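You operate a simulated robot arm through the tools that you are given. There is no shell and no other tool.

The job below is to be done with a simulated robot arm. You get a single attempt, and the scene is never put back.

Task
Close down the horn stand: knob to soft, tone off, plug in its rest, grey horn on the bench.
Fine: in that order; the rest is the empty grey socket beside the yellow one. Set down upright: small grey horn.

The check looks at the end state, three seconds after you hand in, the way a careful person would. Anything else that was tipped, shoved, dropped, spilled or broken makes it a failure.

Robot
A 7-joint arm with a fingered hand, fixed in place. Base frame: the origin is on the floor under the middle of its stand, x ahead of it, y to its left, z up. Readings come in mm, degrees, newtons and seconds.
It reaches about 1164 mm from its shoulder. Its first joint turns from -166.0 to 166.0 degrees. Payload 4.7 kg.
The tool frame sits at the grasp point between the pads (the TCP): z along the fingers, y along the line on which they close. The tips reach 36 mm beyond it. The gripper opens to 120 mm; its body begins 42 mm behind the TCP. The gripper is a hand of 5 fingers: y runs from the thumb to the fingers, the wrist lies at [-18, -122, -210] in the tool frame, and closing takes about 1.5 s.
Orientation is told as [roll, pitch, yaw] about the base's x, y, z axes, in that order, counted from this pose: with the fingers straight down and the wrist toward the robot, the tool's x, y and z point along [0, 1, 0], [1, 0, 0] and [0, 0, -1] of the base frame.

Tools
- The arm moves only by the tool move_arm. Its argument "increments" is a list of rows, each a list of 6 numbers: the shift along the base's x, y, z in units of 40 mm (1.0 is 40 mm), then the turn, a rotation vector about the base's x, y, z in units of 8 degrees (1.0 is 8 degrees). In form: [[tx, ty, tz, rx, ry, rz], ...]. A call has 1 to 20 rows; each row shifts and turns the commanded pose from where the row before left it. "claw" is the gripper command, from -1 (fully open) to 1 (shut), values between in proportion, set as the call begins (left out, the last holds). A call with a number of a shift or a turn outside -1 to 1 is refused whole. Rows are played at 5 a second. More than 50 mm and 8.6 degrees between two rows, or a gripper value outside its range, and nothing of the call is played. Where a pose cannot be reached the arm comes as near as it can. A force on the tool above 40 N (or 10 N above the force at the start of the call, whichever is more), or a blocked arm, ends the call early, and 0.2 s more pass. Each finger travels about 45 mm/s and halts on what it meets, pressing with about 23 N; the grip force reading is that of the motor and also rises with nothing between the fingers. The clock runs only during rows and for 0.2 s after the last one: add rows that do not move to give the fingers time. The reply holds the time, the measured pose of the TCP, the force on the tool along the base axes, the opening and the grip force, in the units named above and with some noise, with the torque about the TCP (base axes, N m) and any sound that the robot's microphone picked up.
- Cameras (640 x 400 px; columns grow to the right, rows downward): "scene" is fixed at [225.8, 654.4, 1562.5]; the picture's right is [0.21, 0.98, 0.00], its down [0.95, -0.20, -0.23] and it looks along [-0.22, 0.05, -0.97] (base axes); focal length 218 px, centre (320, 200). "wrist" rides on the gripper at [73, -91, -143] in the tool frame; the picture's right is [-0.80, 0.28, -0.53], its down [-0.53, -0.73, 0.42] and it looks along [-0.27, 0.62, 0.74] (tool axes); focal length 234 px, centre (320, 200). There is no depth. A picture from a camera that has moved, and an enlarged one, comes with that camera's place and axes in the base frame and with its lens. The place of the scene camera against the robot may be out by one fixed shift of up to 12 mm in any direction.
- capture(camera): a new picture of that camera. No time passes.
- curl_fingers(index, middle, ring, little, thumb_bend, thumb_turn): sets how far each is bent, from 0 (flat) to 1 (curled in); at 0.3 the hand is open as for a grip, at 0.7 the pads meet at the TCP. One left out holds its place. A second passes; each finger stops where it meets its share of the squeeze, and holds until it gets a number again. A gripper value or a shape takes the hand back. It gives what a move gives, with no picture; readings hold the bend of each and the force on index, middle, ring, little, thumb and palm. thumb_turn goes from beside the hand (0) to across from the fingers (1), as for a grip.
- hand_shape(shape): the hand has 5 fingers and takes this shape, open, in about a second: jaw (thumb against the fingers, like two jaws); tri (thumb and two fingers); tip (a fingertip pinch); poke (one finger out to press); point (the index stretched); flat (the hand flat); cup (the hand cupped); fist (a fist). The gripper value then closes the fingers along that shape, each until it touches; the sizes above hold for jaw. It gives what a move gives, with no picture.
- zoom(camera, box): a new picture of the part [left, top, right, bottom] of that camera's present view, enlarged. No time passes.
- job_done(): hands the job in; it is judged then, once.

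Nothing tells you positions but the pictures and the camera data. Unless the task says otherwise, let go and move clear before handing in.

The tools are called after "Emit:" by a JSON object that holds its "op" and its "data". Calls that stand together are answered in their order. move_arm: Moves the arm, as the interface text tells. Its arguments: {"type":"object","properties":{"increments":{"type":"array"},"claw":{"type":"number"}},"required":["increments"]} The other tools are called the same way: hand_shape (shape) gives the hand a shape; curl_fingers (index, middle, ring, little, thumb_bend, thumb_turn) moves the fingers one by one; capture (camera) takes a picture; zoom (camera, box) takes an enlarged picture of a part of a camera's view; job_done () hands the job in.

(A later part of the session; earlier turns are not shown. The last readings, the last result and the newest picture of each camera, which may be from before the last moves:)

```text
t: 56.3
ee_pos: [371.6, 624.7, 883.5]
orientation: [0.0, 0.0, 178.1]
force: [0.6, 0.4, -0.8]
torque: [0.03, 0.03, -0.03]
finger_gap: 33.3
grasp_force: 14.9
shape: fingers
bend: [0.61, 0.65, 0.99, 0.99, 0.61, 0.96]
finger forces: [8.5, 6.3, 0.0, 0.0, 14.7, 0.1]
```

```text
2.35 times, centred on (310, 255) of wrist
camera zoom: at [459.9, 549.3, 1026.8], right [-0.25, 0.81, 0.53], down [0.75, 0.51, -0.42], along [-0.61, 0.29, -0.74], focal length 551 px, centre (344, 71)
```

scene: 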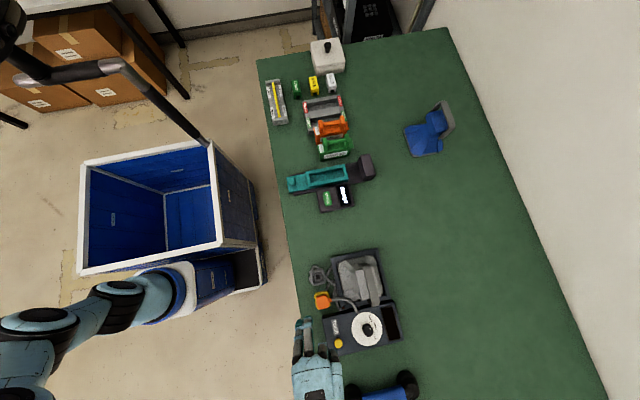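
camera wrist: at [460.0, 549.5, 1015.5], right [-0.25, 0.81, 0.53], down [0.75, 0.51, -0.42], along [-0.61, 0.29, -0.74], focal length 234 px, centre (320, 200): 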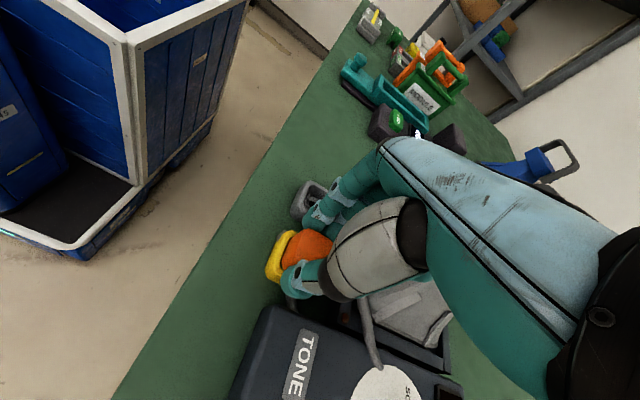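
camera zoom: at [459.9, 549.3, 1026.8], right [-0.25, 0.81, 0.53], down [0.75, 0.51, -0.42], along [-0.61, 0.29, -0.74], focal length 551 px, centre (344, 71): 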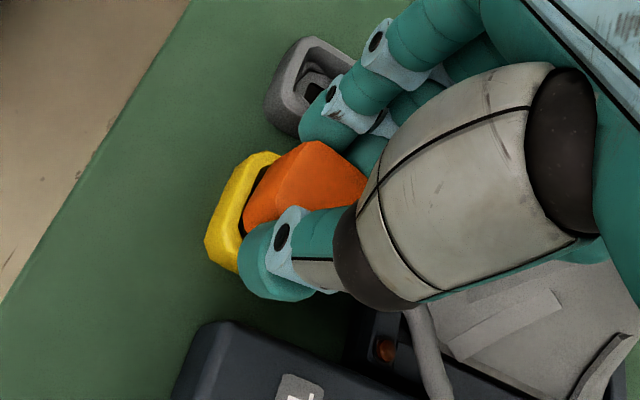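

Let me check closely whether the plug rose with the hand.

Emit:
{"op": "zoom", "data": {"camera": "wrist", "box": [270, 215, 345, 290]}}

Emit:
{"op": "zoom", "data": {"camera": "scene", "box": [305, 265, 355, 325]}}

```text
5.33 times, centred on (308, 252) of wrist
camera zoom: at [459.9, 549.3, 1026.8], right [-0.25, 0.81, 0.53], down [0.75, 0.51, -0.42], along [-0.61, 0.29, -0.74], focal length 1249 px, centre (387, -80)
```

zoom: 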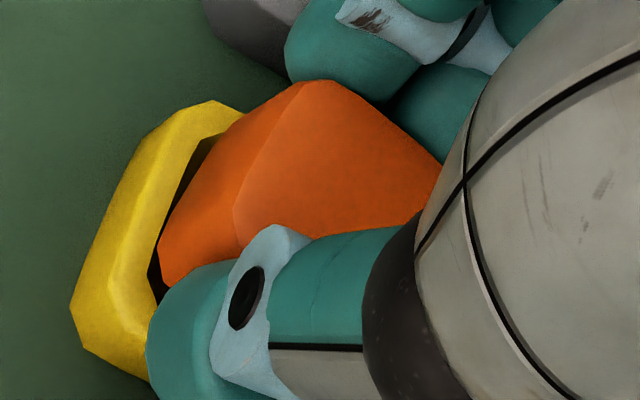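

```text
6.67 times, centred on (330, 295) of scene
camera zoom: at [225.8, 654.4, 1562.5], right [0.21, 0.98, 0.0], down [0.95, -0.2, -0.23], along [-0.22, 0.05, -0.97], focal length 1454 px, centre (253, -433)
```

zoom: 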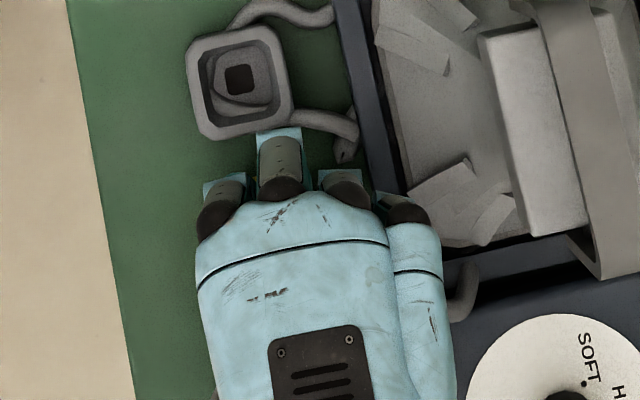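

The plug seems to be rising freely (no resistance). Continuing the lift to about 70 mm.

Emit:
{"op": "move_arm", "data": {"increments": [[0, 0, 0.2, 0, 0, 0], [0, 0, 0.2, 0, 0, 0], [0, 0, 0.25, 0, 0, 0], [0, 0, 0.25, 0, 0, 0], [0, 0, 0.25, 0, 0, 0], [0, 0, 0.25, 0, 0, 0], [0, 0, 0, 0, 0, 0]]}}

Emit:
{"op": "capture", "data": {"camera": "wrist"}}

Emit:
{"op": "zoom", "data": {"camera": "wrist", "box": [230, 170, 390, 340]}}

Emit:
{"op": "zoom", "data": {"camera": "scene", "box": [290, 250, 380, 340]}}

```text
t: 57.9
ee_pos: [370.7, 624.7, 940.8]
orientation: [0.0, 0.1, 178.1]
force: [-0.4, 1.1, -0.6]
torque: [0.0, 0.03, 0.01]
finger_gap: 33.6
grasp_force: 15.4
shape: fingers
bend: [0.61, 0.65, 0.99, 0.99, 0.61, 0.96]
finger forces: [8.6, 6.2, 0.0, 0.0, 14.8, 0.0]
```

```text
taken
camera wrist: at [460.6, 549.3, 1083.4], right [-0.25, 0.81, 0.53], down [0.75, 0.51, -0.42], along [-0.61, 0.29, -0.74], focal length 234 px, centre (320, 200)
```

wrist: 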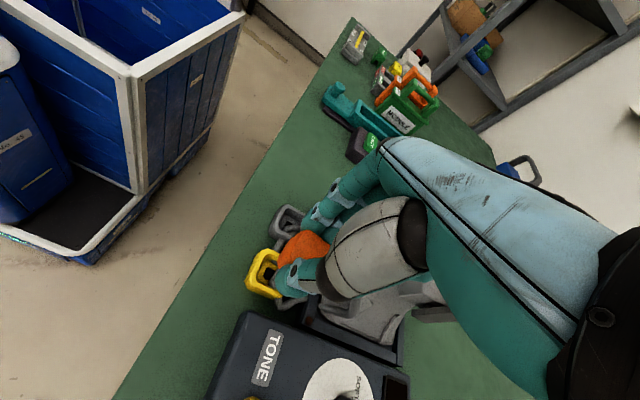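

```text
2.35 times, centred on (310, 255) of wrist
camera zoom: at [460.6, 549.3, 1083.4], right [-0.25, 0.81, 0.53], down [0.75, 0.51, -0.42], along [-0.61, 0.29, -0.74], focal length 551 px, centre (344, 71)
```

zoom: 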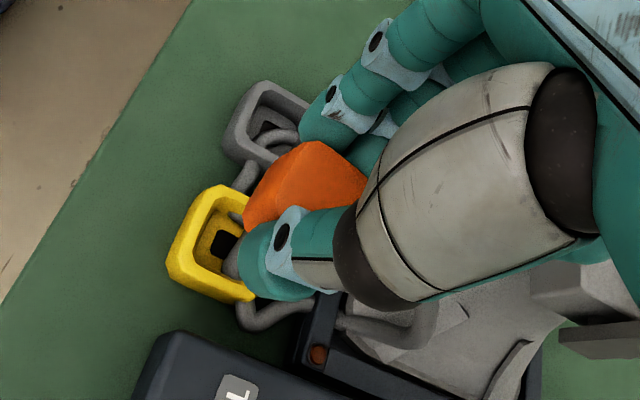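

```text
4.44 times, centred on (335, 295) of scene
camera zoom: at [225.8, 654.4, 1562.5], right [0.21, 0.98, 0.0], down [0.95, -0.2, -0.23], along [-0.22, 0.05, -0.97], focal length 969 px, centre (253, -222)
```

zoom: 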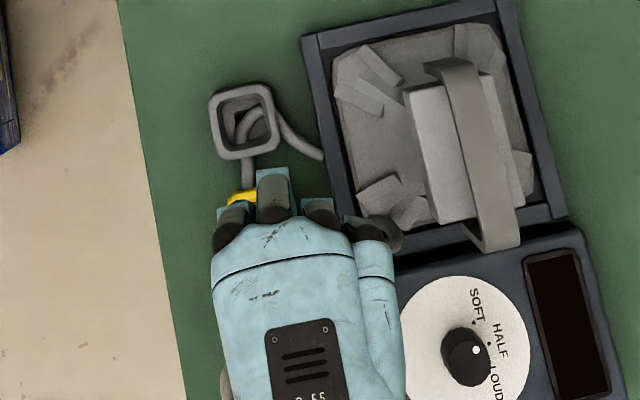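

The plug is out of the yellow socket. I need to check its orientation in the grip before inserting.

Emit:
{"op": "zoom", "data": {"camera": "wrist", "box": [270, 215, 345, 290]}}

Emit:
{"op": "zoom", "data": {"camera": "scene", "box": [315, 262, 350, 302]}}

```text
5.33 times, centred on (308, 252) of wrist
camera zoom: at [460.6, 549.3, 1083.4], right [-0.25, 0.81, 0.53], down [0.75, 0.51, -0.42], along [-0.61, 0.29, -0.74], focal length 1249 px, centre (387, -80)
```

zoom: 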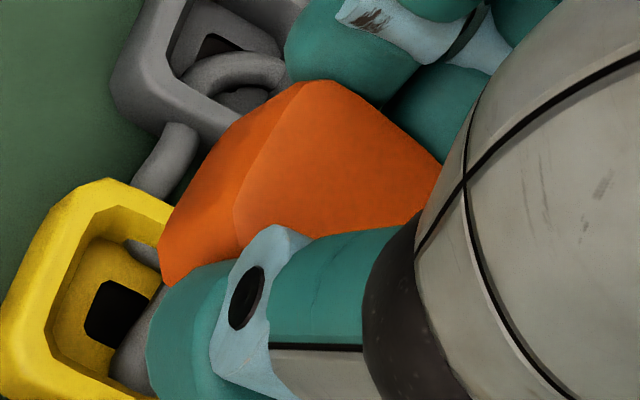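

```text
10.00 times, centred on (332, 282) of scene
camera zoom: at [225.8, 654.4, 1562.5], right [0.21, 0.98, 0.0], down [0.95, -0.2, -0.23], along [-0.22, 0.05, -0.97], focal length 2181 px, centre (195, -620)
```

zoom: 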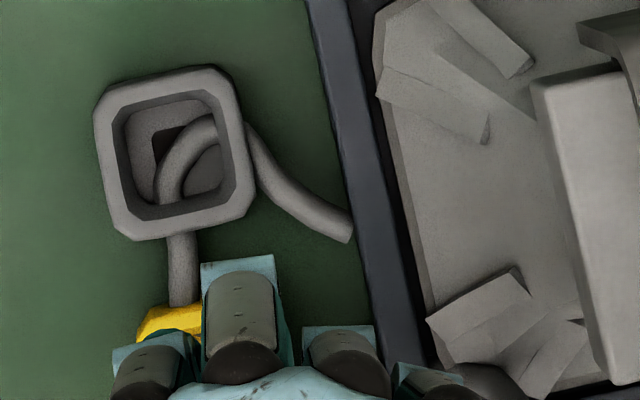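

The plug is held but has turned about −6° in the grip and slid down a few mm. I'll carry it −70 mm over the grey socket at this height, turning the hand +6.5° to square it up, and then check alignment.

Emit:
{"op": "move_arm", "data": {"increments": [[-0.35, 0.008, 0, 0, 0, 0.16], [-0.35, 0.008, 0, 0, 0, 0.16], [-0.35, 0.008, 0, 0, 0, 0.16], [-0.35, 0.008, 0, 0, 0, 0.16], [-0.36, 0.008, 0, 0, 0, 0.17], [0, 0, 0, 0, 0, 0]]}}

Emit:
{"op": "capture", "data": {"camera": "wrist"}}

Emit:
{"op": "zoom", "data": {"camera": "wrist", "box": [250, 200, 350, 320]}}

Emit:
{"op": "zoom", "data": {"camera": "scene", "box": [290, 230, 390, 330]}}

```text
t: 59.3
ee_pos: [299.3, 627.1, 941.1]
orientation: [0.0, 0.0, -175.4]
force: [-0.3, -0.6, -0.5]
torque: [0.05, -0.03, 0.04]
finger_gap: 33.7
grasp_force: 14.9
shape: fingers
bend: [0.61, 0.65, 0.99, 0.99, 0.61, 0.96]
finger forces: [8.4, 6.2, 0.0, 0.1, 14.7, 0.1]
```

```text
taken
camera wrist: at [396.3, 562.2, 1084.1], right [-0.34, 0.78, 0.53], down [0.69, 0.59, -0.42], along [-0.64, 0.22, -0.74], focal length 234 px, centre (320, 200)
```

wrist: 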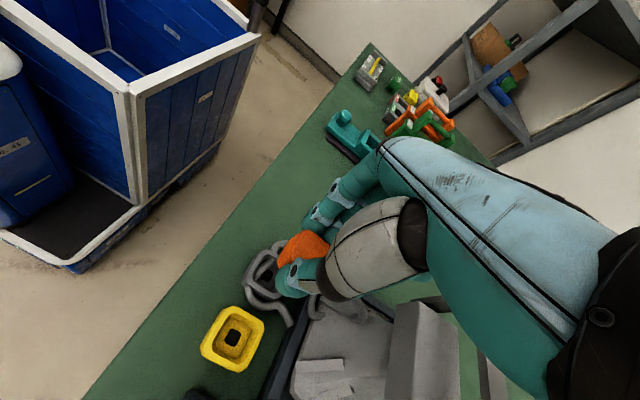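

```text
3.33 times, centred on (300, 260) of wrist
camera zoom: at [396.3, 562.2, 1084.1], right [-0.34, 0.78, 0.53], down [0.69, 0.59, -0.42], along [-0.64, 0.22, -0.74], focal length 781 px, centre (387, 0)
```

zoom: 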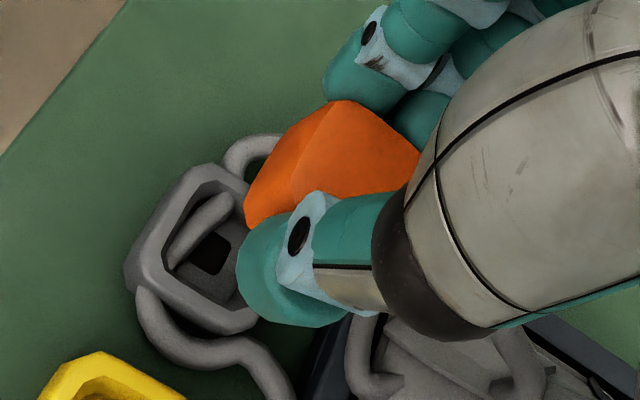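

```text
4.00 times, centred on (340, 280) of scene
camera zoom: at [225.8, 654.4, 1562.5], right [0.21, 0.98, 0.0], down [0.95, -0.2, -0.23], along [-0.22, 0.05, -0.97], focal length 872 px, centre (240, -120)
```

zoom: 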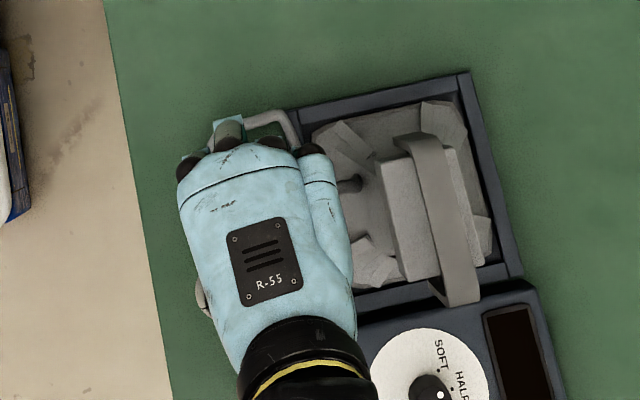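

Alignment is close: I estimate the plug centre needs about +1.8 mm x and −1.8 mm y. I'll apply that and descend 28 mm, then look again just above the rim.

Emit:
{"op": "move_arm", "data": {"increments": [[0.045, -0.045, -0.2, 0, 0, 0], [0, 0, -0.25, 0, 0, 0], [0, 0, -0.25, 0, 0, 0], [0, 0, 0, 0, 0, 0]]}}

Emit:
{"op": "zoom", "data": {"camera": "wrist", "box": [250, 200, 350, 320]}}

Emit:
{"op": "zoom", "data": {"camera": "scene", "box": [300, 250, 360, 300]}}

```text
t: 60.3
ee_pos: [302.2, 624.8, 914.2]
orientation: [0.0, 0.0, -175.5]
force: [0.0, 0.4, 0.1]
torque: [-0.03, 0.0, 0.02]
finger_gap: 33.3
grasp_force: 15.5
shape: fingers
bend: [0.61, 0.65, 0.99, 0.99, 0.61, 0.96]
finger forces: [8.5, 6.1, 0.0, 0.0, 14.7, 0.0]
```

```text
3.33 times, centred on (300, 260) of wrist
camera zoom: at [398.5, 559.8, 1056.1], right [-0.34, 0.78, 0.53], down [0.69, 0.59, -0.42], along [-0.64, 0.22, -0.74], focal length 781 px, centre (387, 0)
```

zoom: 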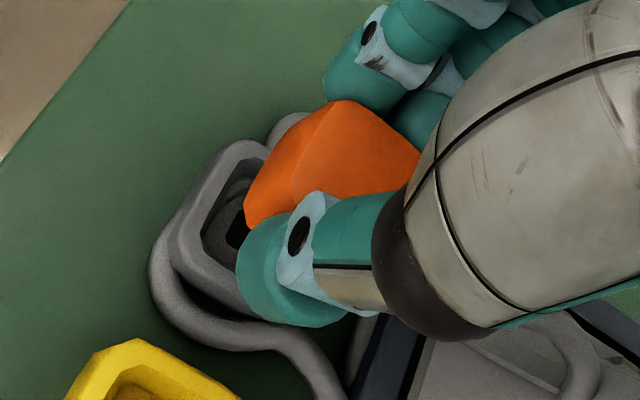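

```text
8.00 times, centred on (330, 275) of scene
camera zoom: at [225.8, 654.4, 1562.5], right [0.21, 0.98, 0.0], down [0.95, -0.2, -0.23], along [-0.22, 0.05, -0.97], focal length 1745 px, centre (240, -400)
```

zoom: 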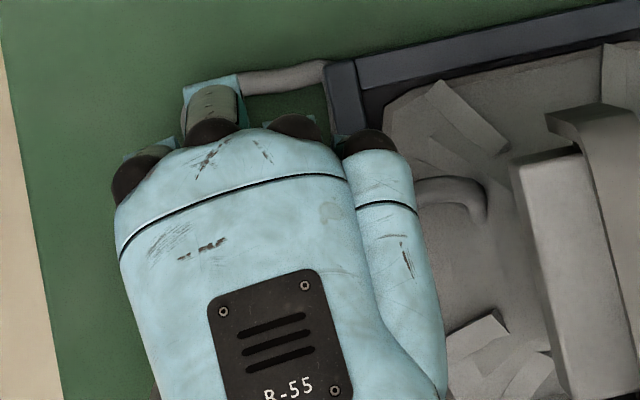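

No contact yet. Descending further in 4 mm steps, watching the force.

Emit:
{"op": "move_arm", "data": {"increments": [[0, 0, -0.1, 0, 0, 0], [0, 0, -0.1, 0, 0, 0], [0, 0, -0.1, 0, 0, 0], [0, 0, -0.1, 0, 0, 0], [0, 0, 0, 0, 0, 0]]}}

Emit:
{"op": "zoom", "data": {"camera": "wrist", "box": [250, 200, 350, 320]}}

```text
t: 61.5
ee_pos: [300.4, 625.7, 895.8]
orientation: [0.1, 0.1, -175.4]
force: [0.1, 0.0, -1.4]
torque: [-0.03, 0.0, -0.01]
finger_gap: 33.5
grasp_force: 14.4
shape: fingers
bend: [0.61, 0.65, 0.99, 0.99, 0.61, 0.96]
finger forces: [8.5, 6.3, 0.0, 0.0, 14.8, 0.1]
```

```text
3.33 times, centred on (300, 260) of wrist
camera zoom: at [398.3, 559.8, 1038.9], right [-0.34, 0.78, 0.53], down [0.69, 0.59, -0.42], along [-0.64, 0.22, -0.74], focal length 781 px, centre (387, 0)
```

zoom: 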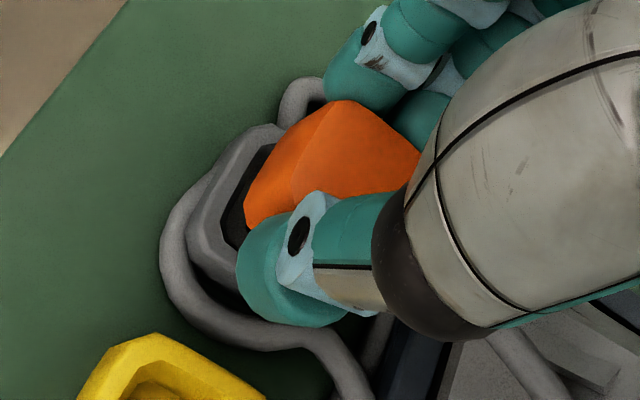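

The plug looks well centred over the socket opening. Continuing down in 3 mm steps.

Emit:
{"op": "move_arm", "data": {"increments": [[0, 0, -0.08, 0, 0, 0], [0, 0, -0.08, 0, 0, 0], [0, 0, -0.08, 0, 0, 0], [0, 0, 0, 0, 0, 0]]}}

Emit:
{"op": "zoom", "data": {"camera": "wrist", "box": [250, 200, 350, 320]}}

```text
t: 62.5
ee_pos: [302.0, 624.0, 886.5]
orientation: [0.0, 0.0, -175.4]
force: [-0.3, 0.4, -0.5]
torque: [-0.04, 0.02, 0.02]
finger_gap: 33.8
grasp_force: 14.8
shape: fingers
bend: [0.61, 0.65, 0.99, 0.99, 0.61, 0.96]
finger forces: [8.5, 6.2, 0.0, 0.0, 14.6, 0.0]
```

```text
3.33 times, centred on (300, 260) of wrist
camera zoom: at [398.8, 559.9, 1029.7], right [-0.34, 0.78, 0.53], down [0.69, 0.59, -0.42], along [-0.64, 0.22, -0.74], focal length 781 px, centre (387, 0)
```

zoom: 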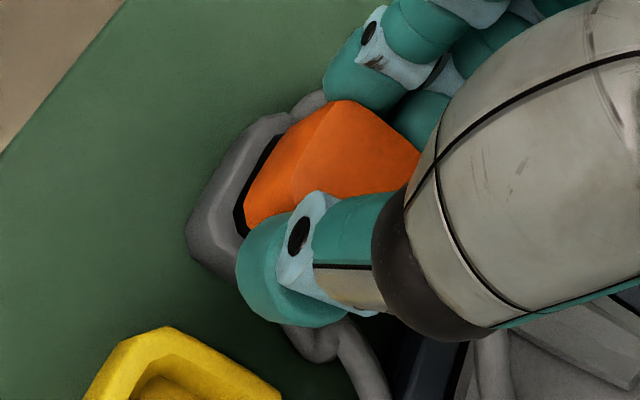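

Still free and visibly entering the socket. Continuing down in 2 mm steps.

Emit:
{"op": "move_arm", "data": {"increments": [[0, 0, -0.05, 0, 0, 0], [0, 0, -0.05, 0, 0, 0], [0, 0, -0.05, 0, 0, 0], [0, 0, 0, 0, 0, 0]]}}

Emit:
{"op": "zoom", "data": {"camera": "wrist", "box": [250, 200, 350, 320]}}

```text
t: 63.5
ee_pos: [301.1, 624.2, 881.4]
orientation: [0.0, 0.0, -175.4]
force: [-1.2, 0.2, 0.7]
torque: [-0.02, 0.05, 0.01]
finger_gap: 33.5
grasp_force: 15.9
shape: fingers
bend: [0.61, 0.65, 0.99, 0.99, 0.61, 0.96]
finger forces: [9.3, 6.8, 0.0, 0.1, 14.6, 0.0]
```

```text
3.33 times, centred on (300, 260) of wrist
camera zoom: at [398.5, 560.2, 1024.1], right [-0.34, 0.78, 0.53], down [0.69, 0.59, -0.42], along [-0.64, 0.22, -0.74], focal length 781 px, centre (387, 0)
```

zoom: 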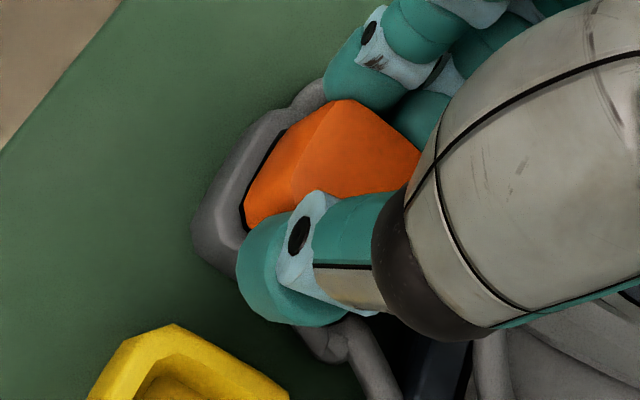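

Emit:
{"op": "move_arm", "data": {"increments": [[0, 0, -0.05, 0, 0, 0], [0, 0, -0.05, 0, 0, 0], [0, 0, -0.05, 0, 0, 0], [0, 0, 0, 0, 0, 0]]}}

Emit:
{"op": "zoom", "data": {"camera": "wrist", "box": [250, 200, 350, 320]}}

```text
t: 64.5
ee_pos: [301.6, 624.7, 873.9]
orientation: [0.1, -0.1, -175.4]
force: [-3.6, -0.7, -4.1]
torque: [0.03, 0.26, 0.01]
finger_gap: 33.4
grasp_force: 15.5
shape: fingers
bend: [0.61, 0.65, 0.99, 0.99, 0.61, 0.96]
finger forces: [9.9, 7.4, 0.0, 0.1, 13.4, 0.1]
```

```text
3.33 times, centred on (300, 260) of wrist
camera zoom: at [398.7, 559.7, 1017.2], right [-0.34, 0.78, 0.52], down [0.69, 0.59, -0.43], along [-0.64, 0.21, -0.74], focal length 781 px, centre (387, 0)
```

zoom: 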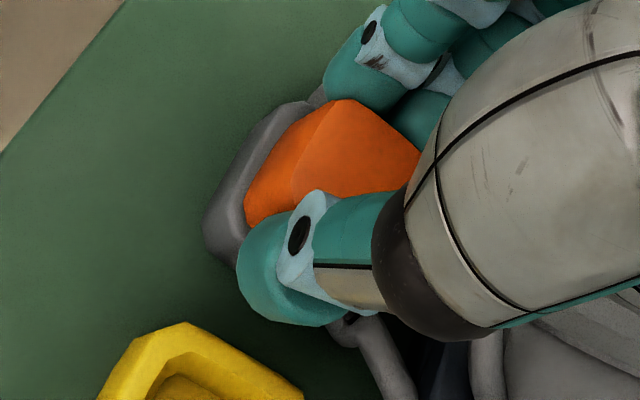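

A slight downward pull appeared (seems to be drawing in). Two more 2 mm steps to seat it.

Emit:
{"op": "move_arm", "data": {"increments": [[0, 0, -0.05, 0, 0, 0], [0, 0, -0.05, 0, 0, 0], [0, 0, 0, 0, 0, 0]]}}

Emit:
{"op": "zoom", "data": {"camera": "wrist", "box": [250, 200, 350, 320]}}

```text
t: 65.3
ee_pos: [301.3, 623.6, 872.8]
orientation: [-0.1, 0.0, -175.4]
force: [-3.7, -1.5, 6.6]
torque: [-0.05, 0.2, 0.02]
finger_gap: 33.3
grasp_force: 16.2
shape: fingers
bend: [0.61, 0.65, 0.99, 0.99, 0.62, 0.95]
finger forces: [10.5, 8.5, 0.0, 0.0, 14.3, 0.0]
```

```text
3.33 times, centred on (300, 260) of wrist
camera zoom: at [398.3, 559.1, 1014.9], right [-0.34, 0.78, 0.53], down [0.69, 0.59, -0.42], along [-0.64, 0.22, -0.74], focal length 781 px, centre (387, 0)
```

zoom: 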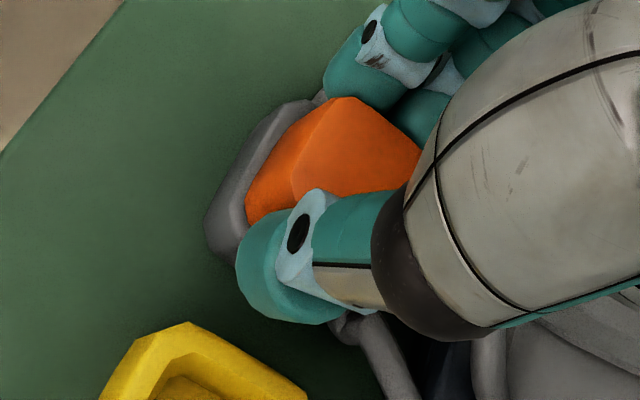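

It bottomed out (+6.6 N) at TCP z ≈ 872.5, matching its height in the yellow socket. One tiny extra push, then release.

Emit:
{"op": "move_arm", "data": {"increments": [[0, 0, -0.03, 0, 0, 0], [0, 0, 0, 0, 0, 0]]}}

Emit:
{"op": "curl_fingers", "data": {"index": 0.58, "middle": 0.58, "thumb_bend": 0.57}}

Emit:
{"op": "curl_fingers", "data": {"index": 0.5, "middle": 0.5, "thumb_bend": 0.46}}

Emit:
{"op": "zoom", "data": {"camera": "wrist", "box": [240, 180, 360, 320]}}

```text
t: 65.9
ee_pos: [301.3, 624.1, 872.6]
orientation: [-0.2, 0.0, -175.4]
force: [-5.4, -1.7, 18.1]
torque: [-0.09, 0.19, 0.07]
finger_gap: 33.4
grasp_force: 17.7
shape: fingers
bend: [0.61, 0.64, 0.99, 0.99, 0.63, 0.95]
finger forces: [11.5, 9.7, 0.1, 0.1, 15.2, 0.1]
```

```text
t: 66.9
ee_pos: [301.2, 625.1, 869.3]
orientation: [0.0, 0.0, -175.4]
force: [0.3, 0.0, -0.1]
torque: [-0.02, -0.01, -0.01]
finger_gap: 43.0
grasp_force: 0.1
shape: fingers
bend: [0.57, 0.57, 0.99, 0.99, 0.56, 0.97]
finger forces: [0.0, 0.0, 0.1, 0.1, 0.2, 0.0]
```

```text
t: 67.9
ee_pos: [302.7, 623.9, 870.3]
orientation: [0.0, 0.0, -175.3]
force: [-0.8, -1.6, -0.3]
torque: [0.0, -0.02, -0.01]
finger_gap: 68.4
grasp_force: 0.1
shape: fingers
bend: [0.5, 0.5, 0.99, 0.99, 0.46, 0.97]
finger forces: [0.0, 0.0, 0.0, 0.0, 0.0, 0.1]
```

```text
2.86 times, centred on (300, 250) of wrist
camera zoom: at [398.9, 559.4, 1012.5], right [-0.34, 0.78, 0.53], down [0.69, 0.59, -0.42], along [-0.64, 0.22, -0.74], focal length 669 px, centre (377, 57)
```

zoom: 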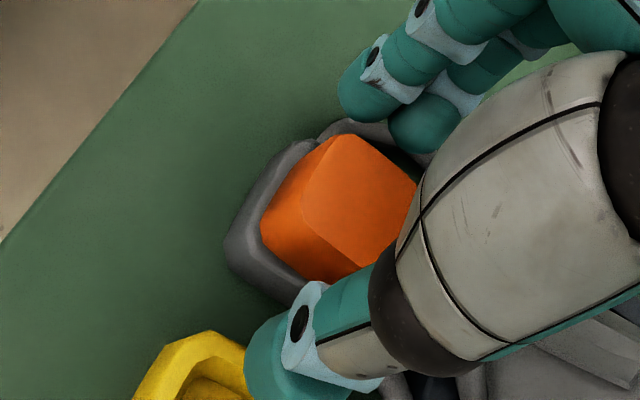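

The plug stands in the grey socket, fingers are open. Rising slowly clear of it and checking.

Emit:
{"op": "move_arm", "data": {"increments": [[0, 0, 0.15, 0, 0, 0], [0, 0, 0.2, 0, 0, 0], [0, 0, 0.3, 0, 0, 0], [0, 0, 0.5, 0, 0, 0], [0, 0, 0.6, 0, 0, 0], [0, 0, 0.7, 0, 0, 0], [0, 0, 0.8, 0, 0, 0], [0, 0, 0.8, 0, 0, 0], [0, 0, 0, 0, 0, 0]]}}

Emit:
{"op": "capture", "data": {"camera": "wrist"}}

Emit:
{"op": "zoom", "data": {"camera": "wrist", "box": [200, 200, 360, 360]}}

Emit:
{"op": "zoom", "data": {"camera": "scene", "box": [290, 230, 410, 350]}}

```text
t: 69.9
ee_pos: [301.9, 623.7, 1032.0]
orientation: [0.0, 0.1, -175.4]
force: [-0.3, -0.3, -0.4]
torque: [-0.04, 0.02, 0.01]
finger_gap: 68.6
grasp_force: 0.0
shape: fingers
bend: [0.5, 0.5, 0.99, 0.99, 0.46, 0.97]
finger forces: [0.0, 0.0, 0.1, 0.0, 0.0, 0.0]
```

```text
taken
camera wrist: at [398.8, 559.0, 1174.0], right [-0.34, 0.78, 0.52], down [0.69, 0.59, -0.43], along [-0.64, 0.21, -0.74], focal length 234 px, centre (320, 200)
```

wrist: 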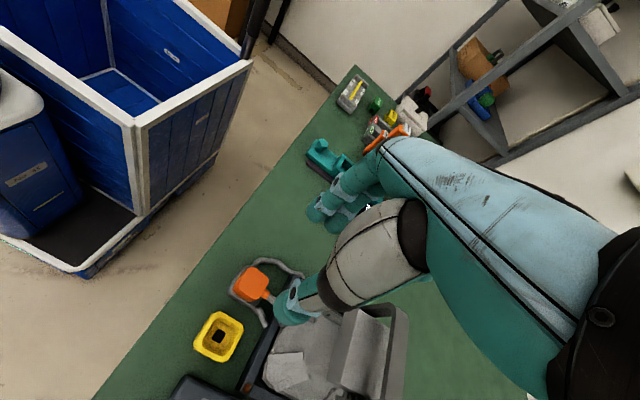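

```text
2.50 times, centred on (280, 280) of wrist
camera zoom: at [398.8, 559.0, 1174.0], right [-0.34, 0.78, 0.52], down [0.69, 0.59, -0.43], along [-0.64, 0.21, -0.74], focal length 585 px, centre (420, 0)
```

zoom: 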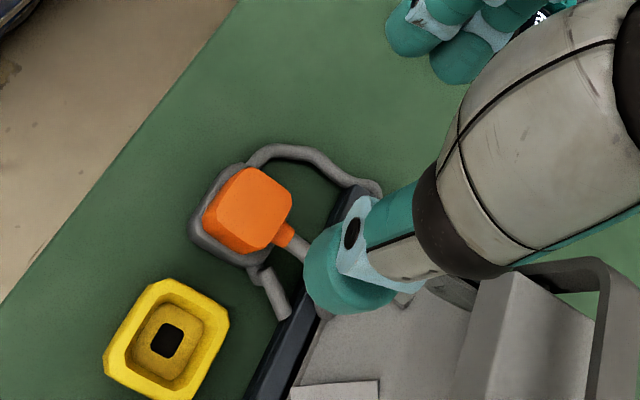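

```text
3.33 times, centred on (350, 290) of scene
camera zoom: at [225.8, 654.4, 1562.5], right [0.21, 0.98, 0.0], down [0.95, -0.2, -0.23], along [-0.22, 0.05, -0.97], focal length 727 px, centre (220, -100)
```

zoom: 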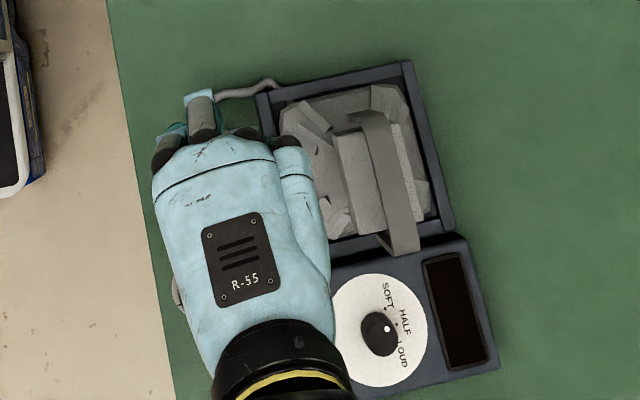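

The plug sits in the grey rest. Next is the horn; I'll retreat off the bench side to yaw 90° for a clear look at horn, tray and cord.

Emit:
{"op": "move_arm", "data": {"increments": [[0.3, -0.3, 0.1, 0, 0, -0.98], [0.3, -0.3, 0.1, 0, 0, -0.98], [0.3, -0.3, 0.1, 0, 0, -0.98], [0.3, -0.3, 0, 0, 0, -0.98], [0.3, -0.3, 0, 0, 0, -0.98], [0.3, -0.3, 0, 0, 0, -0.98], [0.3, -0.25, 0, 0, 0, -0.98], [0.3, -0.25, 0, 0, 0, -0.98], [0.3, -0.25, 0, 0, 0, -0.98], [0.3, -0.2, 0, 0, 0, -0.98], [0.3, -0.2, 0, 0, 0, -0.98], [0.3, -0.2, 0, 0, 0, -0.98], [0, 0, 0, 0, 0, 0]]}}

Emit:
{"op": "capture", "data": {"camera": "wrist"}}

Emit:
{"op": "zoom", "data": {"camera": "scene", "box": [300, 230, 410, 350]}}

Emit:
{"op": "capture", "data": {"camera": "scene"}}

```text
t: 72.7
ee_pos: [445.6, 497.1, 1043.5]
orientation: [0.0, 0.0, 90.6]
force: [0.7, 0.3, 0.5]
torque: [0.05, 0.0, 0.04]
finger_gap: 68.6
grasp_force: 0.0
shape: fingers
bend: [0.5, 0.5, 0.99, 0.99, 0.46, 0.97]
finger forces: [0.0, 0.1, 0.1, 0.0, 0.1, 0.0]
```

```text
taken
camera wrist: at [374.3, 406.0, 1186.6], right [0.8, 0.29, 0.53], down [0.54, -0.73, -0.42], along [0.26, 0.62, -0.74], focal length 234 px, centre (320, 200)
```

wrist: 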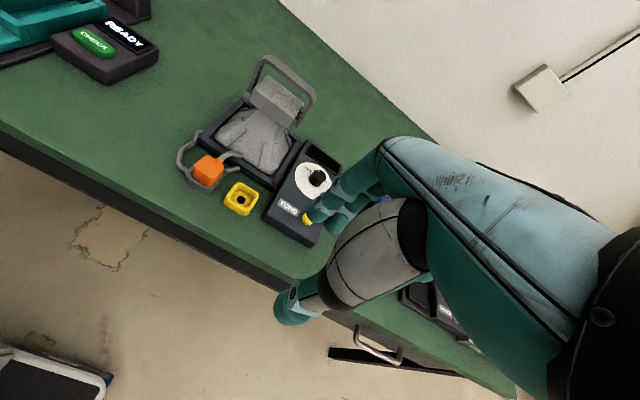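

```text
3.33 times, centred on (355, 290) of scene
camera zoom: at [225.8, 654.4, 1562.5], right [0.21, 0.98, 0.0], down [0.95, -0.2, -0.23], along [-0.22, 0.05, -0.97], focal length 727 px, centre (203, -100)
```

zoom: 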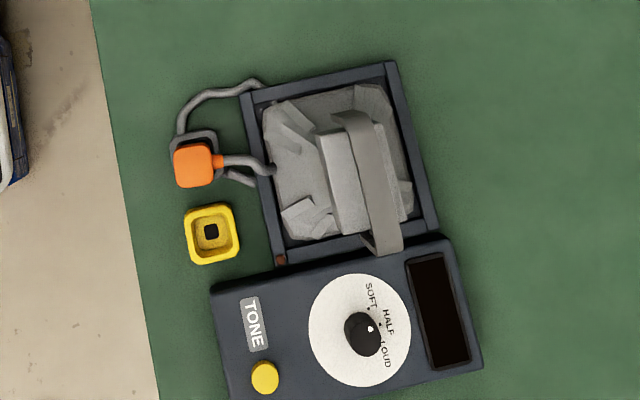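

```text
taken
```

scene: 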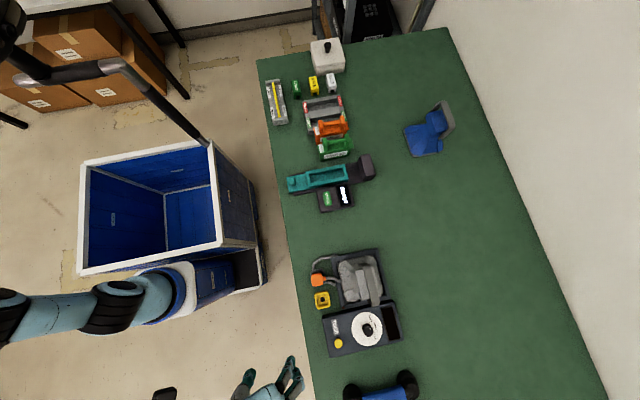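

Stand state is intact: knob at SOFT, tone off, plug in the grey socket. Zooming on the horn and its bail handle to plan the grasp.

Emit:
{"op": "zoom", "data": {"camera": "wrist", "box": [160, 40, 340, 220]}}

Emit:
{"op": "zoom", "data": {"camera": "wrist", "box": [220, 45, 330, 150]}}

Emit:
{"op": "zoom", "data": {"camera": "scene", "box": [335, 245, 390, 310]}}

Emit:
{"op": "zoom", "data": {"camera": "scene", "box": [390, 80, 480, 170]}}

```text
2.22 times, centred on (250, 130) of wrist
camera zoom: at [374.3, 406.0, 1186.6], right [0.8, 0.29, 0.53], down [0.54, -0.73, -0.42], along [0.26, 0.62, -0.74], focal length 520 px, centre (476, 356)
```

zoom: 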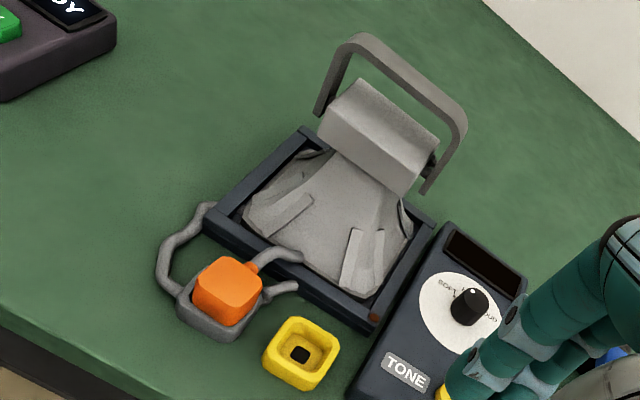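

```text
3.81 times, centred on (275, 98) of wrist
camera zoom: at [374.3, 406.0, 1186.6], right [0.8, 0.29, 0.53], down [0.54, -0.73, -0.42], along [0.26, 0.62, -0.74], focal length 892 px, centre (491, 590)
```

zoom: 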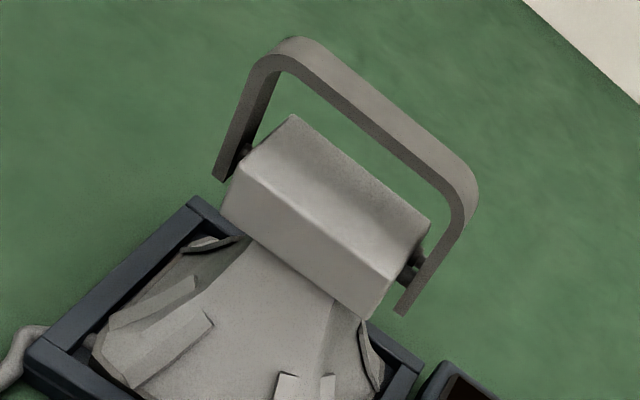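

```text
6.15 times, centred on (362, 278) of scene
camera zoom: at [225.8, 654.4, 1562.5], right [0.21, 0.98, 0.0], down [0.95, -0.2, -0.23], along [-0.22, 0.05, -0.97], focal length 1342 px, centre (58, -277)
```

zoom: 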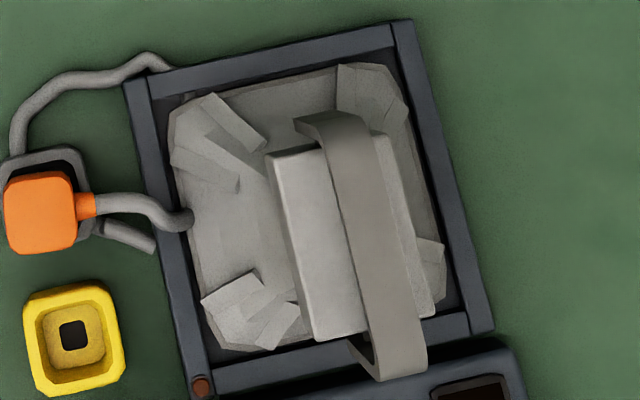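

```text
4.44 times, centred on (435, 125) of scene
camera zoom: at [225.8, 654.4, 1562.5], right [0.21, 0.98, 0.0], down [0.95, -0.2, -0.23], along [-0.22, 0.05, -0.97], focal length 969 px, centre (-191, 533)
```

zoom: 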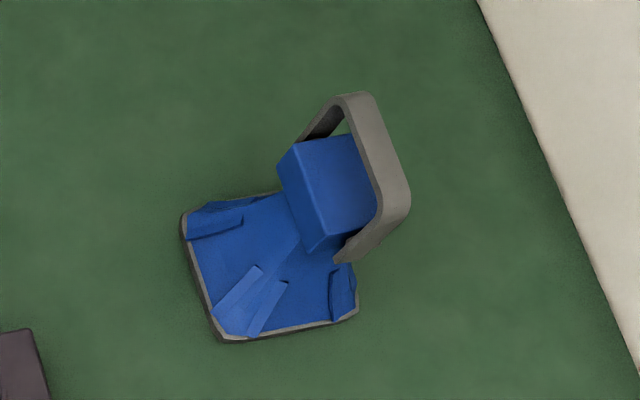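

The horn has a bail handle over its block: top bar at z ≈ 973–979, x ≈ 285–367, y ≈ 757, ~18 mm wide, with ~38 mm of space above the block. I'll pinch that bar from above (thumb −y, fingers +y), so I'm moving over it with the fingers open.

Emit:
{"op": "curl_fingers", "data": {"index": 0.48, "middle": 0.48, "thumb_bend": 0.46}}

Emit:
{"op": "move_arm", "data": {"increments": [[-0.377, 0.8, 0.3, 0, 0, -0.025], [-0.377, 0.8, 0.3, 0, 0, -0.025], [-0.377, 0.8, 0.3, 0, 0, -0.025], [-0.377, 0.8, 0.2, 0, 0, -0.025], [-0.377, 0.8, 0, 0, 0, -0.025], [-0.377, 0.8, 0, 0, 0, -0.025], [-0.377, 0.8, 0, 0, 0, -0.025], [-0.377, 0.85, 0, 0, 0, -0.025], [0, 0, 0, 0, 0, 0]]}}

Emit:
{"op": "capture", "data": {"camera": "wrist"}}

Emit:
{"op": "zoom", "data": {"camera": "scene", "box": [300, 200, 420, 320]}}

```text
t: 73.7
ee_pos: [445.5, 498.1, 1044.7]
orientation: [0.0, 0.0, 90.5]
force: [0.5, -0.5, 0.0]
torque: [-0.04, 0.04, 0.01]
finger_gap: 71.5
grasp_force: 0.0
shape: fingers
bend: [0.48, 0.48, 0.99, 0.99, 0.46, 0.97]
finger forces: [0.0, 0.0, 0.0, 0.0, 0.0, 0.1]
```

```text
t: 75.7
ee_pos: [325.2, 756.7, 1086.9]
orientation: [0.0, 0.0, 88.9]
force: [-0.3, 0.9, 0.1]
torque: [-0.01, 0.02, 0.01]
finger_gap: 71.8
grasp_force: 0.1
shape: fingers
bend: [0.48, 0.48, 0.99, 0.99, 0.46, 0.97]
finger forces: [0.0, 0.0, 0.0, 0.0, 0.0, 0.0]
```

```text
taken
camera wrist: at [251.4, 666.0, 1229.9], right [0.81, 0.26, 0.53], down [0.52, -0.74, -0.42], along [0.28, 0.62, -0.74], focal length 234 px, centre (320, 200)
```

wrist: 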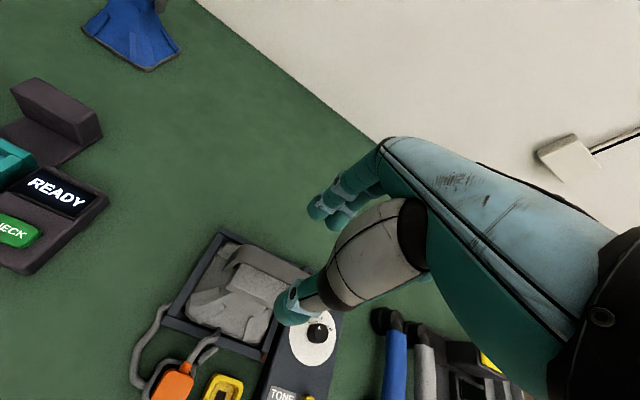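

```text
3.33 times, centred on (360, 260) of scene
camera zoom: at [225.8, 654.4, 1562.5], right [0.21, 0.98, 0.0], down [0.95, -0.2, -0.23], along [-0.22, 0.05, -0.97], focal length 727 px, centre (187, 0)
```

zoom: 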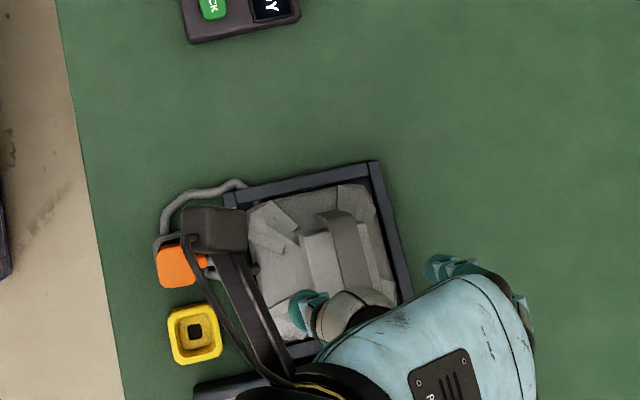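

Zooming to compare the bar with the expected grasp line.

Emit:
{"op": "zoom", "data": {"camera": "wrist", "box": [170, 170, 370, 370]}}

```text
2.00 times, centred on (270, 270) of wrist
camera zoom: at [251.4, 666.0, 1229.9], right [0.81, 0.26, 0.53], down [0.52, -0.74, -0.42], along [0.28, 0.62, -0.74], focal length 468 px, centre (420, 60)
```

zoom: 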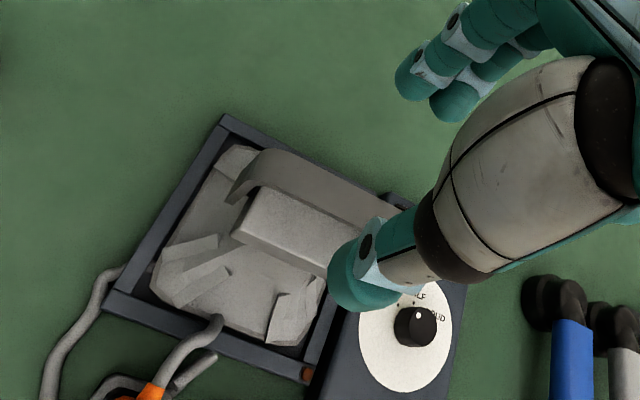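

Emit:
{"op": "zoom", "data": {"camera": "wrist", "box": [230, 230, 320, 310]}}

Emit:
{"op": "zoom", "data": {"camera": "scene", "box": [345, 255, 385, 295]}}

```text
5.00 times, centred on (275, 270) of wrist
camera zoom: at [251.4, 666.0, 1229.9], right [0.81, 0.26, 0.53], down [0.52, -0.74, -0.42], along [0.28, 0.62, -0.74], focal length 1171 px, centre (545, -150)
```

zoom: 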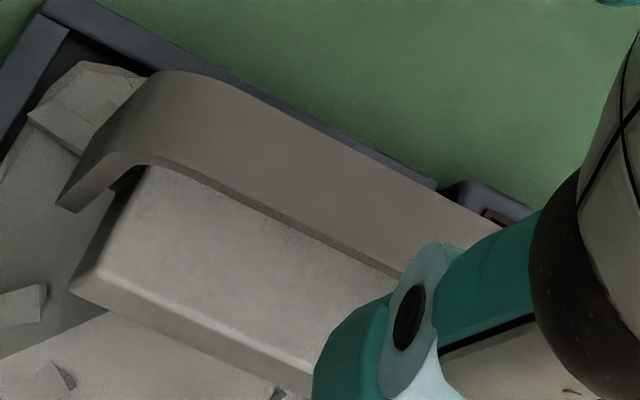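

```text
10.00 times, centred on (365, 275) of scene
camera zoom: at [225.8, 654.4, 1562.5], right [0.21, 0.98, 0.0], down [0.95, -0.2, -0.23], along [-0.22, 0.05, -0.97], focal length 2181 px, centre (-130, -550)
```

zoom: 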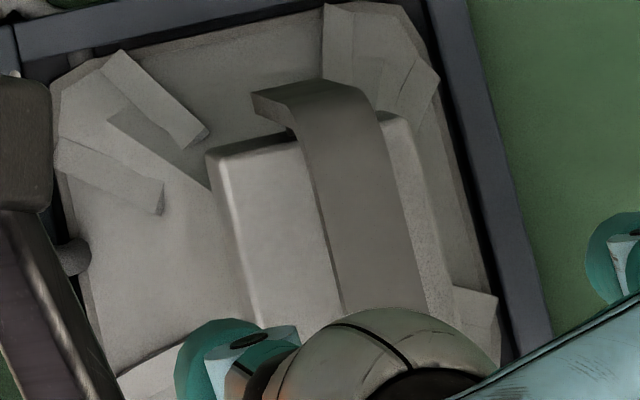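

The bar centre is at y ≈ 759, so I'll shift +2 mm in y and descend to z ≈ 1003, then re-check.

Emit:
{"op": "move_arm", "data": {"increments": [[0, 0.05, -0.5, 0, 0, 0], [0, 0, -0.5, 0, 0, 0], [0, 0, -0.5, 0, 0, 0], [0, 0, -0.4, 0, 0, 0], [0, 0, -0.2, 0, 0, 0], [0, 0, 0, 0, 0, 0]]}}

Emit:
{"op": "capture", "data": {"camera": "wrist"}}

Emit:
{"op": "zoom", "data": {"camera": "wrist", "box": [220, 150, 400, 340]}}

```text
t: 77.1
ee_pos: [324.9, 758.1, 1004.4]
orientation: [0.0, 0.0, 88.9]
force: [-0.2, -0.4, -0.5]
torque: [0.01, 0.02, 0.0]
finger_gap: 71.9
grasp_force: 0.1
shape: fingers
bend: [0.48, 0.48, 0.99, 0.99, 0.46, 0.97]
finger forces: [0.1, 0.1, 0.0, 0.2, 0.0, 0.0]
```

```text
taken
camera wrist: at [251.1, 668.3, 1146.7], right [0.81, 0.26, 0.53], down [0.52, -0.74, -0.42], along [0.28, 0.62, -0.74], focal length 234 px, centre (320, 200)
```

wrist: 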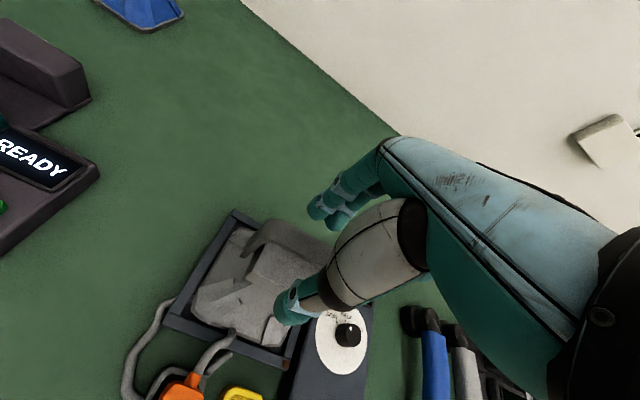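

```text
2.11 times, centred on (310, 245) of wrist
camera zoom: at [251.1, 668.3, 1146.7], right [0.81, 0.26, 0.53], down [0.52, -0.74, -0.42], along [0.28, 0.62, -0.74], focal length 493 px, centre (341, 105)
```

zoom: 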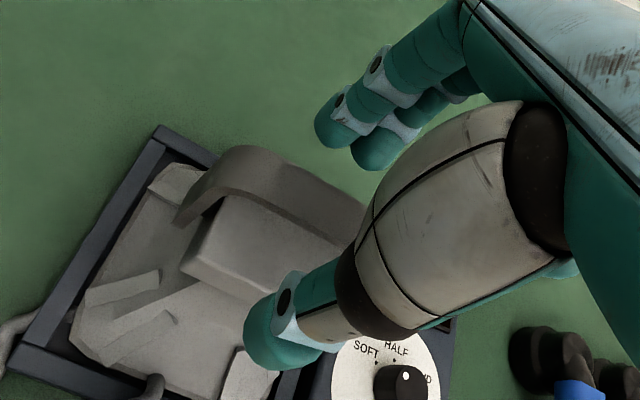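

Geometry matches. Lowering another 14 mm so the bar is at mid-pad height.

Emit:
{"op": "move_arm", "data": {"increments": [[0, 0.02, -0.1, 0, 0, 0], [0, 0, -0.1, 0, 0, 0], [0, 0, -0.1, 0, 0, 0], [0, 0, -0.05, 0, 0, 0], [0, 0, 0, 0, 0, 0]]}}

Emit:
{"op": "curl_fingers", "data": {"index": 0.58, "middle": 0.58, "thumb_bend": 0.57}}

Emit:
{"op": "zoom", "data": {"camera": "wrist", "box": [220, 150, 400, 340]}}

```text
t: 78.3
ee_pos: [323.6, 759.4, 989.4]
orientation: [0.0, 0.1, 88.8]
force: [0.7, -0.4, 0.2]
torque: [0.0, -0.01, -0.03]
finger_gap: 71.8
grasp_force: 0.2
shape: fingers
bend: [0.48, 0.48, 0.99, 0.99, 0.46, 0.97]
finger forces: [0.0, 0.0, 0.0, 0.0, 0.0, 0.0]
```

```text
t: 79.3
ee_pos: [324.6, 758.3, 989.4]
orientation: [0.0, 0.0, 88.9]
force: [-0.3, -0.1, -0.1]
torque: [-0.01, 0.01, -0.03]
finger_gap: 44.3
grasp_force: 0.1
shape: fingers
bend: [0.57, 0.57, 0.99, 0.99, 0.56, 0.97]
finger forces: [0.0, 0.1, 0.1, 0.1, 0.0, 0.0]
```

```text
2.11 times, centred on (310, 245) of wrist
camera zoom: at [250.2, 669.3, 1132.0], right [0.81, 0.26, 0.53], down [0.52, -0.74, -0.42], along [0.28, 0.62, -0.74], focal length 493 px, centre (341, 105)
```

zoom: 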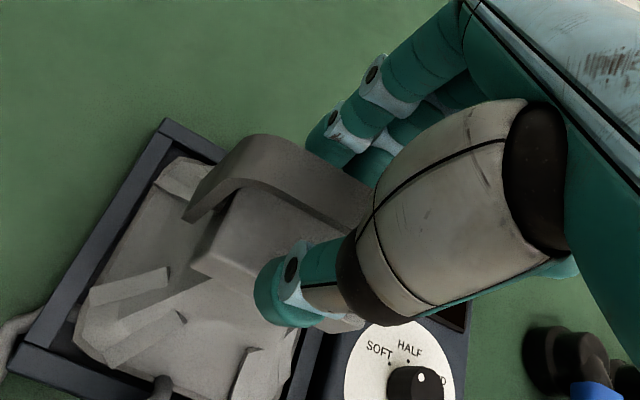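

Fingers are either side of the bar. Closing step by step.

Emit:
{"op": "curl_fingers", "data": {"index": 0.62, "middle": 0.62, "thumb_bend": 0.62}}

Emit:
{"op": "curl_fingers", "data": {"index": 0.65, "middle": 0.65, "thumb_bend": 0.66}}

Emit:
{"op": "zoom", "data": {"camera": "wrist", "box": [220, 150, 400, 340]}}

```text
t: 80.3
ee_pos: [323.0, 759.2, 989.3]
orientation: [0.0, 0.0, 89.0]
force: [-0.3, 0.7, -0.2]
torque: [-0.02, -0.01, 0.03]
finger_gap: 28.0
grasp_force: 0.1
shape: fingers
bend: [0.62, 0.62, 0.99, 0.99, 0.62, 0.97]
finger forces: [0.0, 0.0, 0.1, 0.0, 0.0, 0.0]
```

```text
t: 81.3
ee_pos: [324.7, 758.6, 988.7]
orientation: [0.1, 0.1, 89.0]
force: [0.3, -1.0, 0.7]
torque: [-0.01, 0.01, -0.04]
finger_gap: 17.3
grasp_force: 0.0
shape: fingers
bend: [0.65, 0.65, 0.99, 0.99, 0.66, 0.97]
finger forces: [0.0, 0.0, 0.0, 0.1, 0.1, 0.0]
```

```text
2.11 times, centred on (310, 245) of wrist
camera zoom: at [250.2, 669.3, 1132.0], right [0.81, 0.26, 0.53], down [0.52, -0.74, -0.42], along [0.28, 0.62, -0.74], focal length 493 px, centre (341, 105)
```

zoom: 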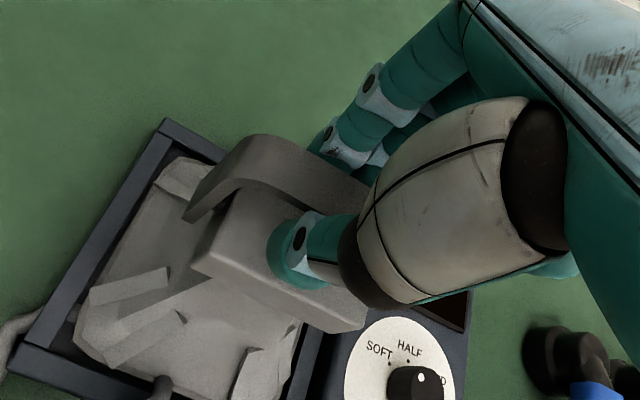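

Emit:
{"op": "curl_fingers", "data": {"index": 0.68, "middle": 0.68, "thumb_bend": 0.7}}

Emit:
{"op": "curl_fingers", "data": {"index": 0.7, "middle": 0.7, "thumb_bend": 0.74}}

Emit:
{"op": "zoom", "data": {"camera": "wrist", "box": [240, 180, 380, 310]}}

```text
t: 82.3
ee_pos: [323.9, 759.3, 989.1]
orientation: [0.0, 0.0, 88.9]
force: [-0.3, -0.5, -0.1]
torque: [0.0, -0.02, 0.01]
finger_gap: 9.7
grasp_force: 1.2
shape: fingers
bend: [0.67, 0.68, 0.99, 0.99, 0.69, 0.97]
finger forces: [0.7, 0.1, 0.1, 0.1, 1.7, 0.0]
```

```text
t: 83.3
ee_pos: [323.7, 759.6, 990.1]
orientation: [0.0, 0.1, 88.9]
force: [-0.2, 0.0, 0.9]
torque: [0.05, -0.04, 0.02]
finger_gap: 6.5
grasp_force: 4.7
shape: fingers
bend: [0.67, 0.7, 0.99, 0.99, 0.71, 0.97]
finger forces: [3.9, 0.0, 0.1, 0.0, 5.5, 0.0]
```

```text
3.08 times, centred on (310, 245) of wrist
camera zoom: at [250.2, 669.4, 1131.8], right [0.81, 0.26, 0.53], down [0.52, -0.74, -0.42], along [0.28, 0.62, -0.74], focal length 720 px, centre (351, 62)
```

zoom: 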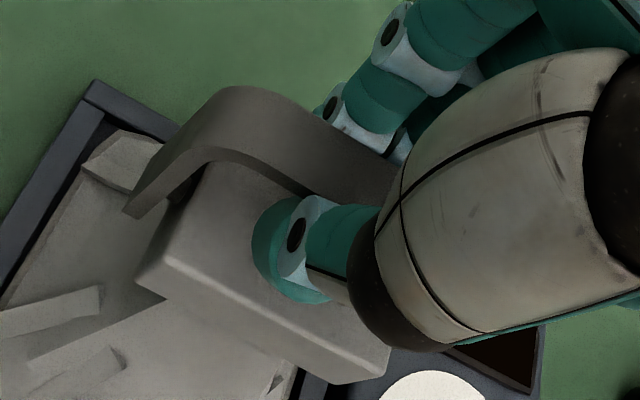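

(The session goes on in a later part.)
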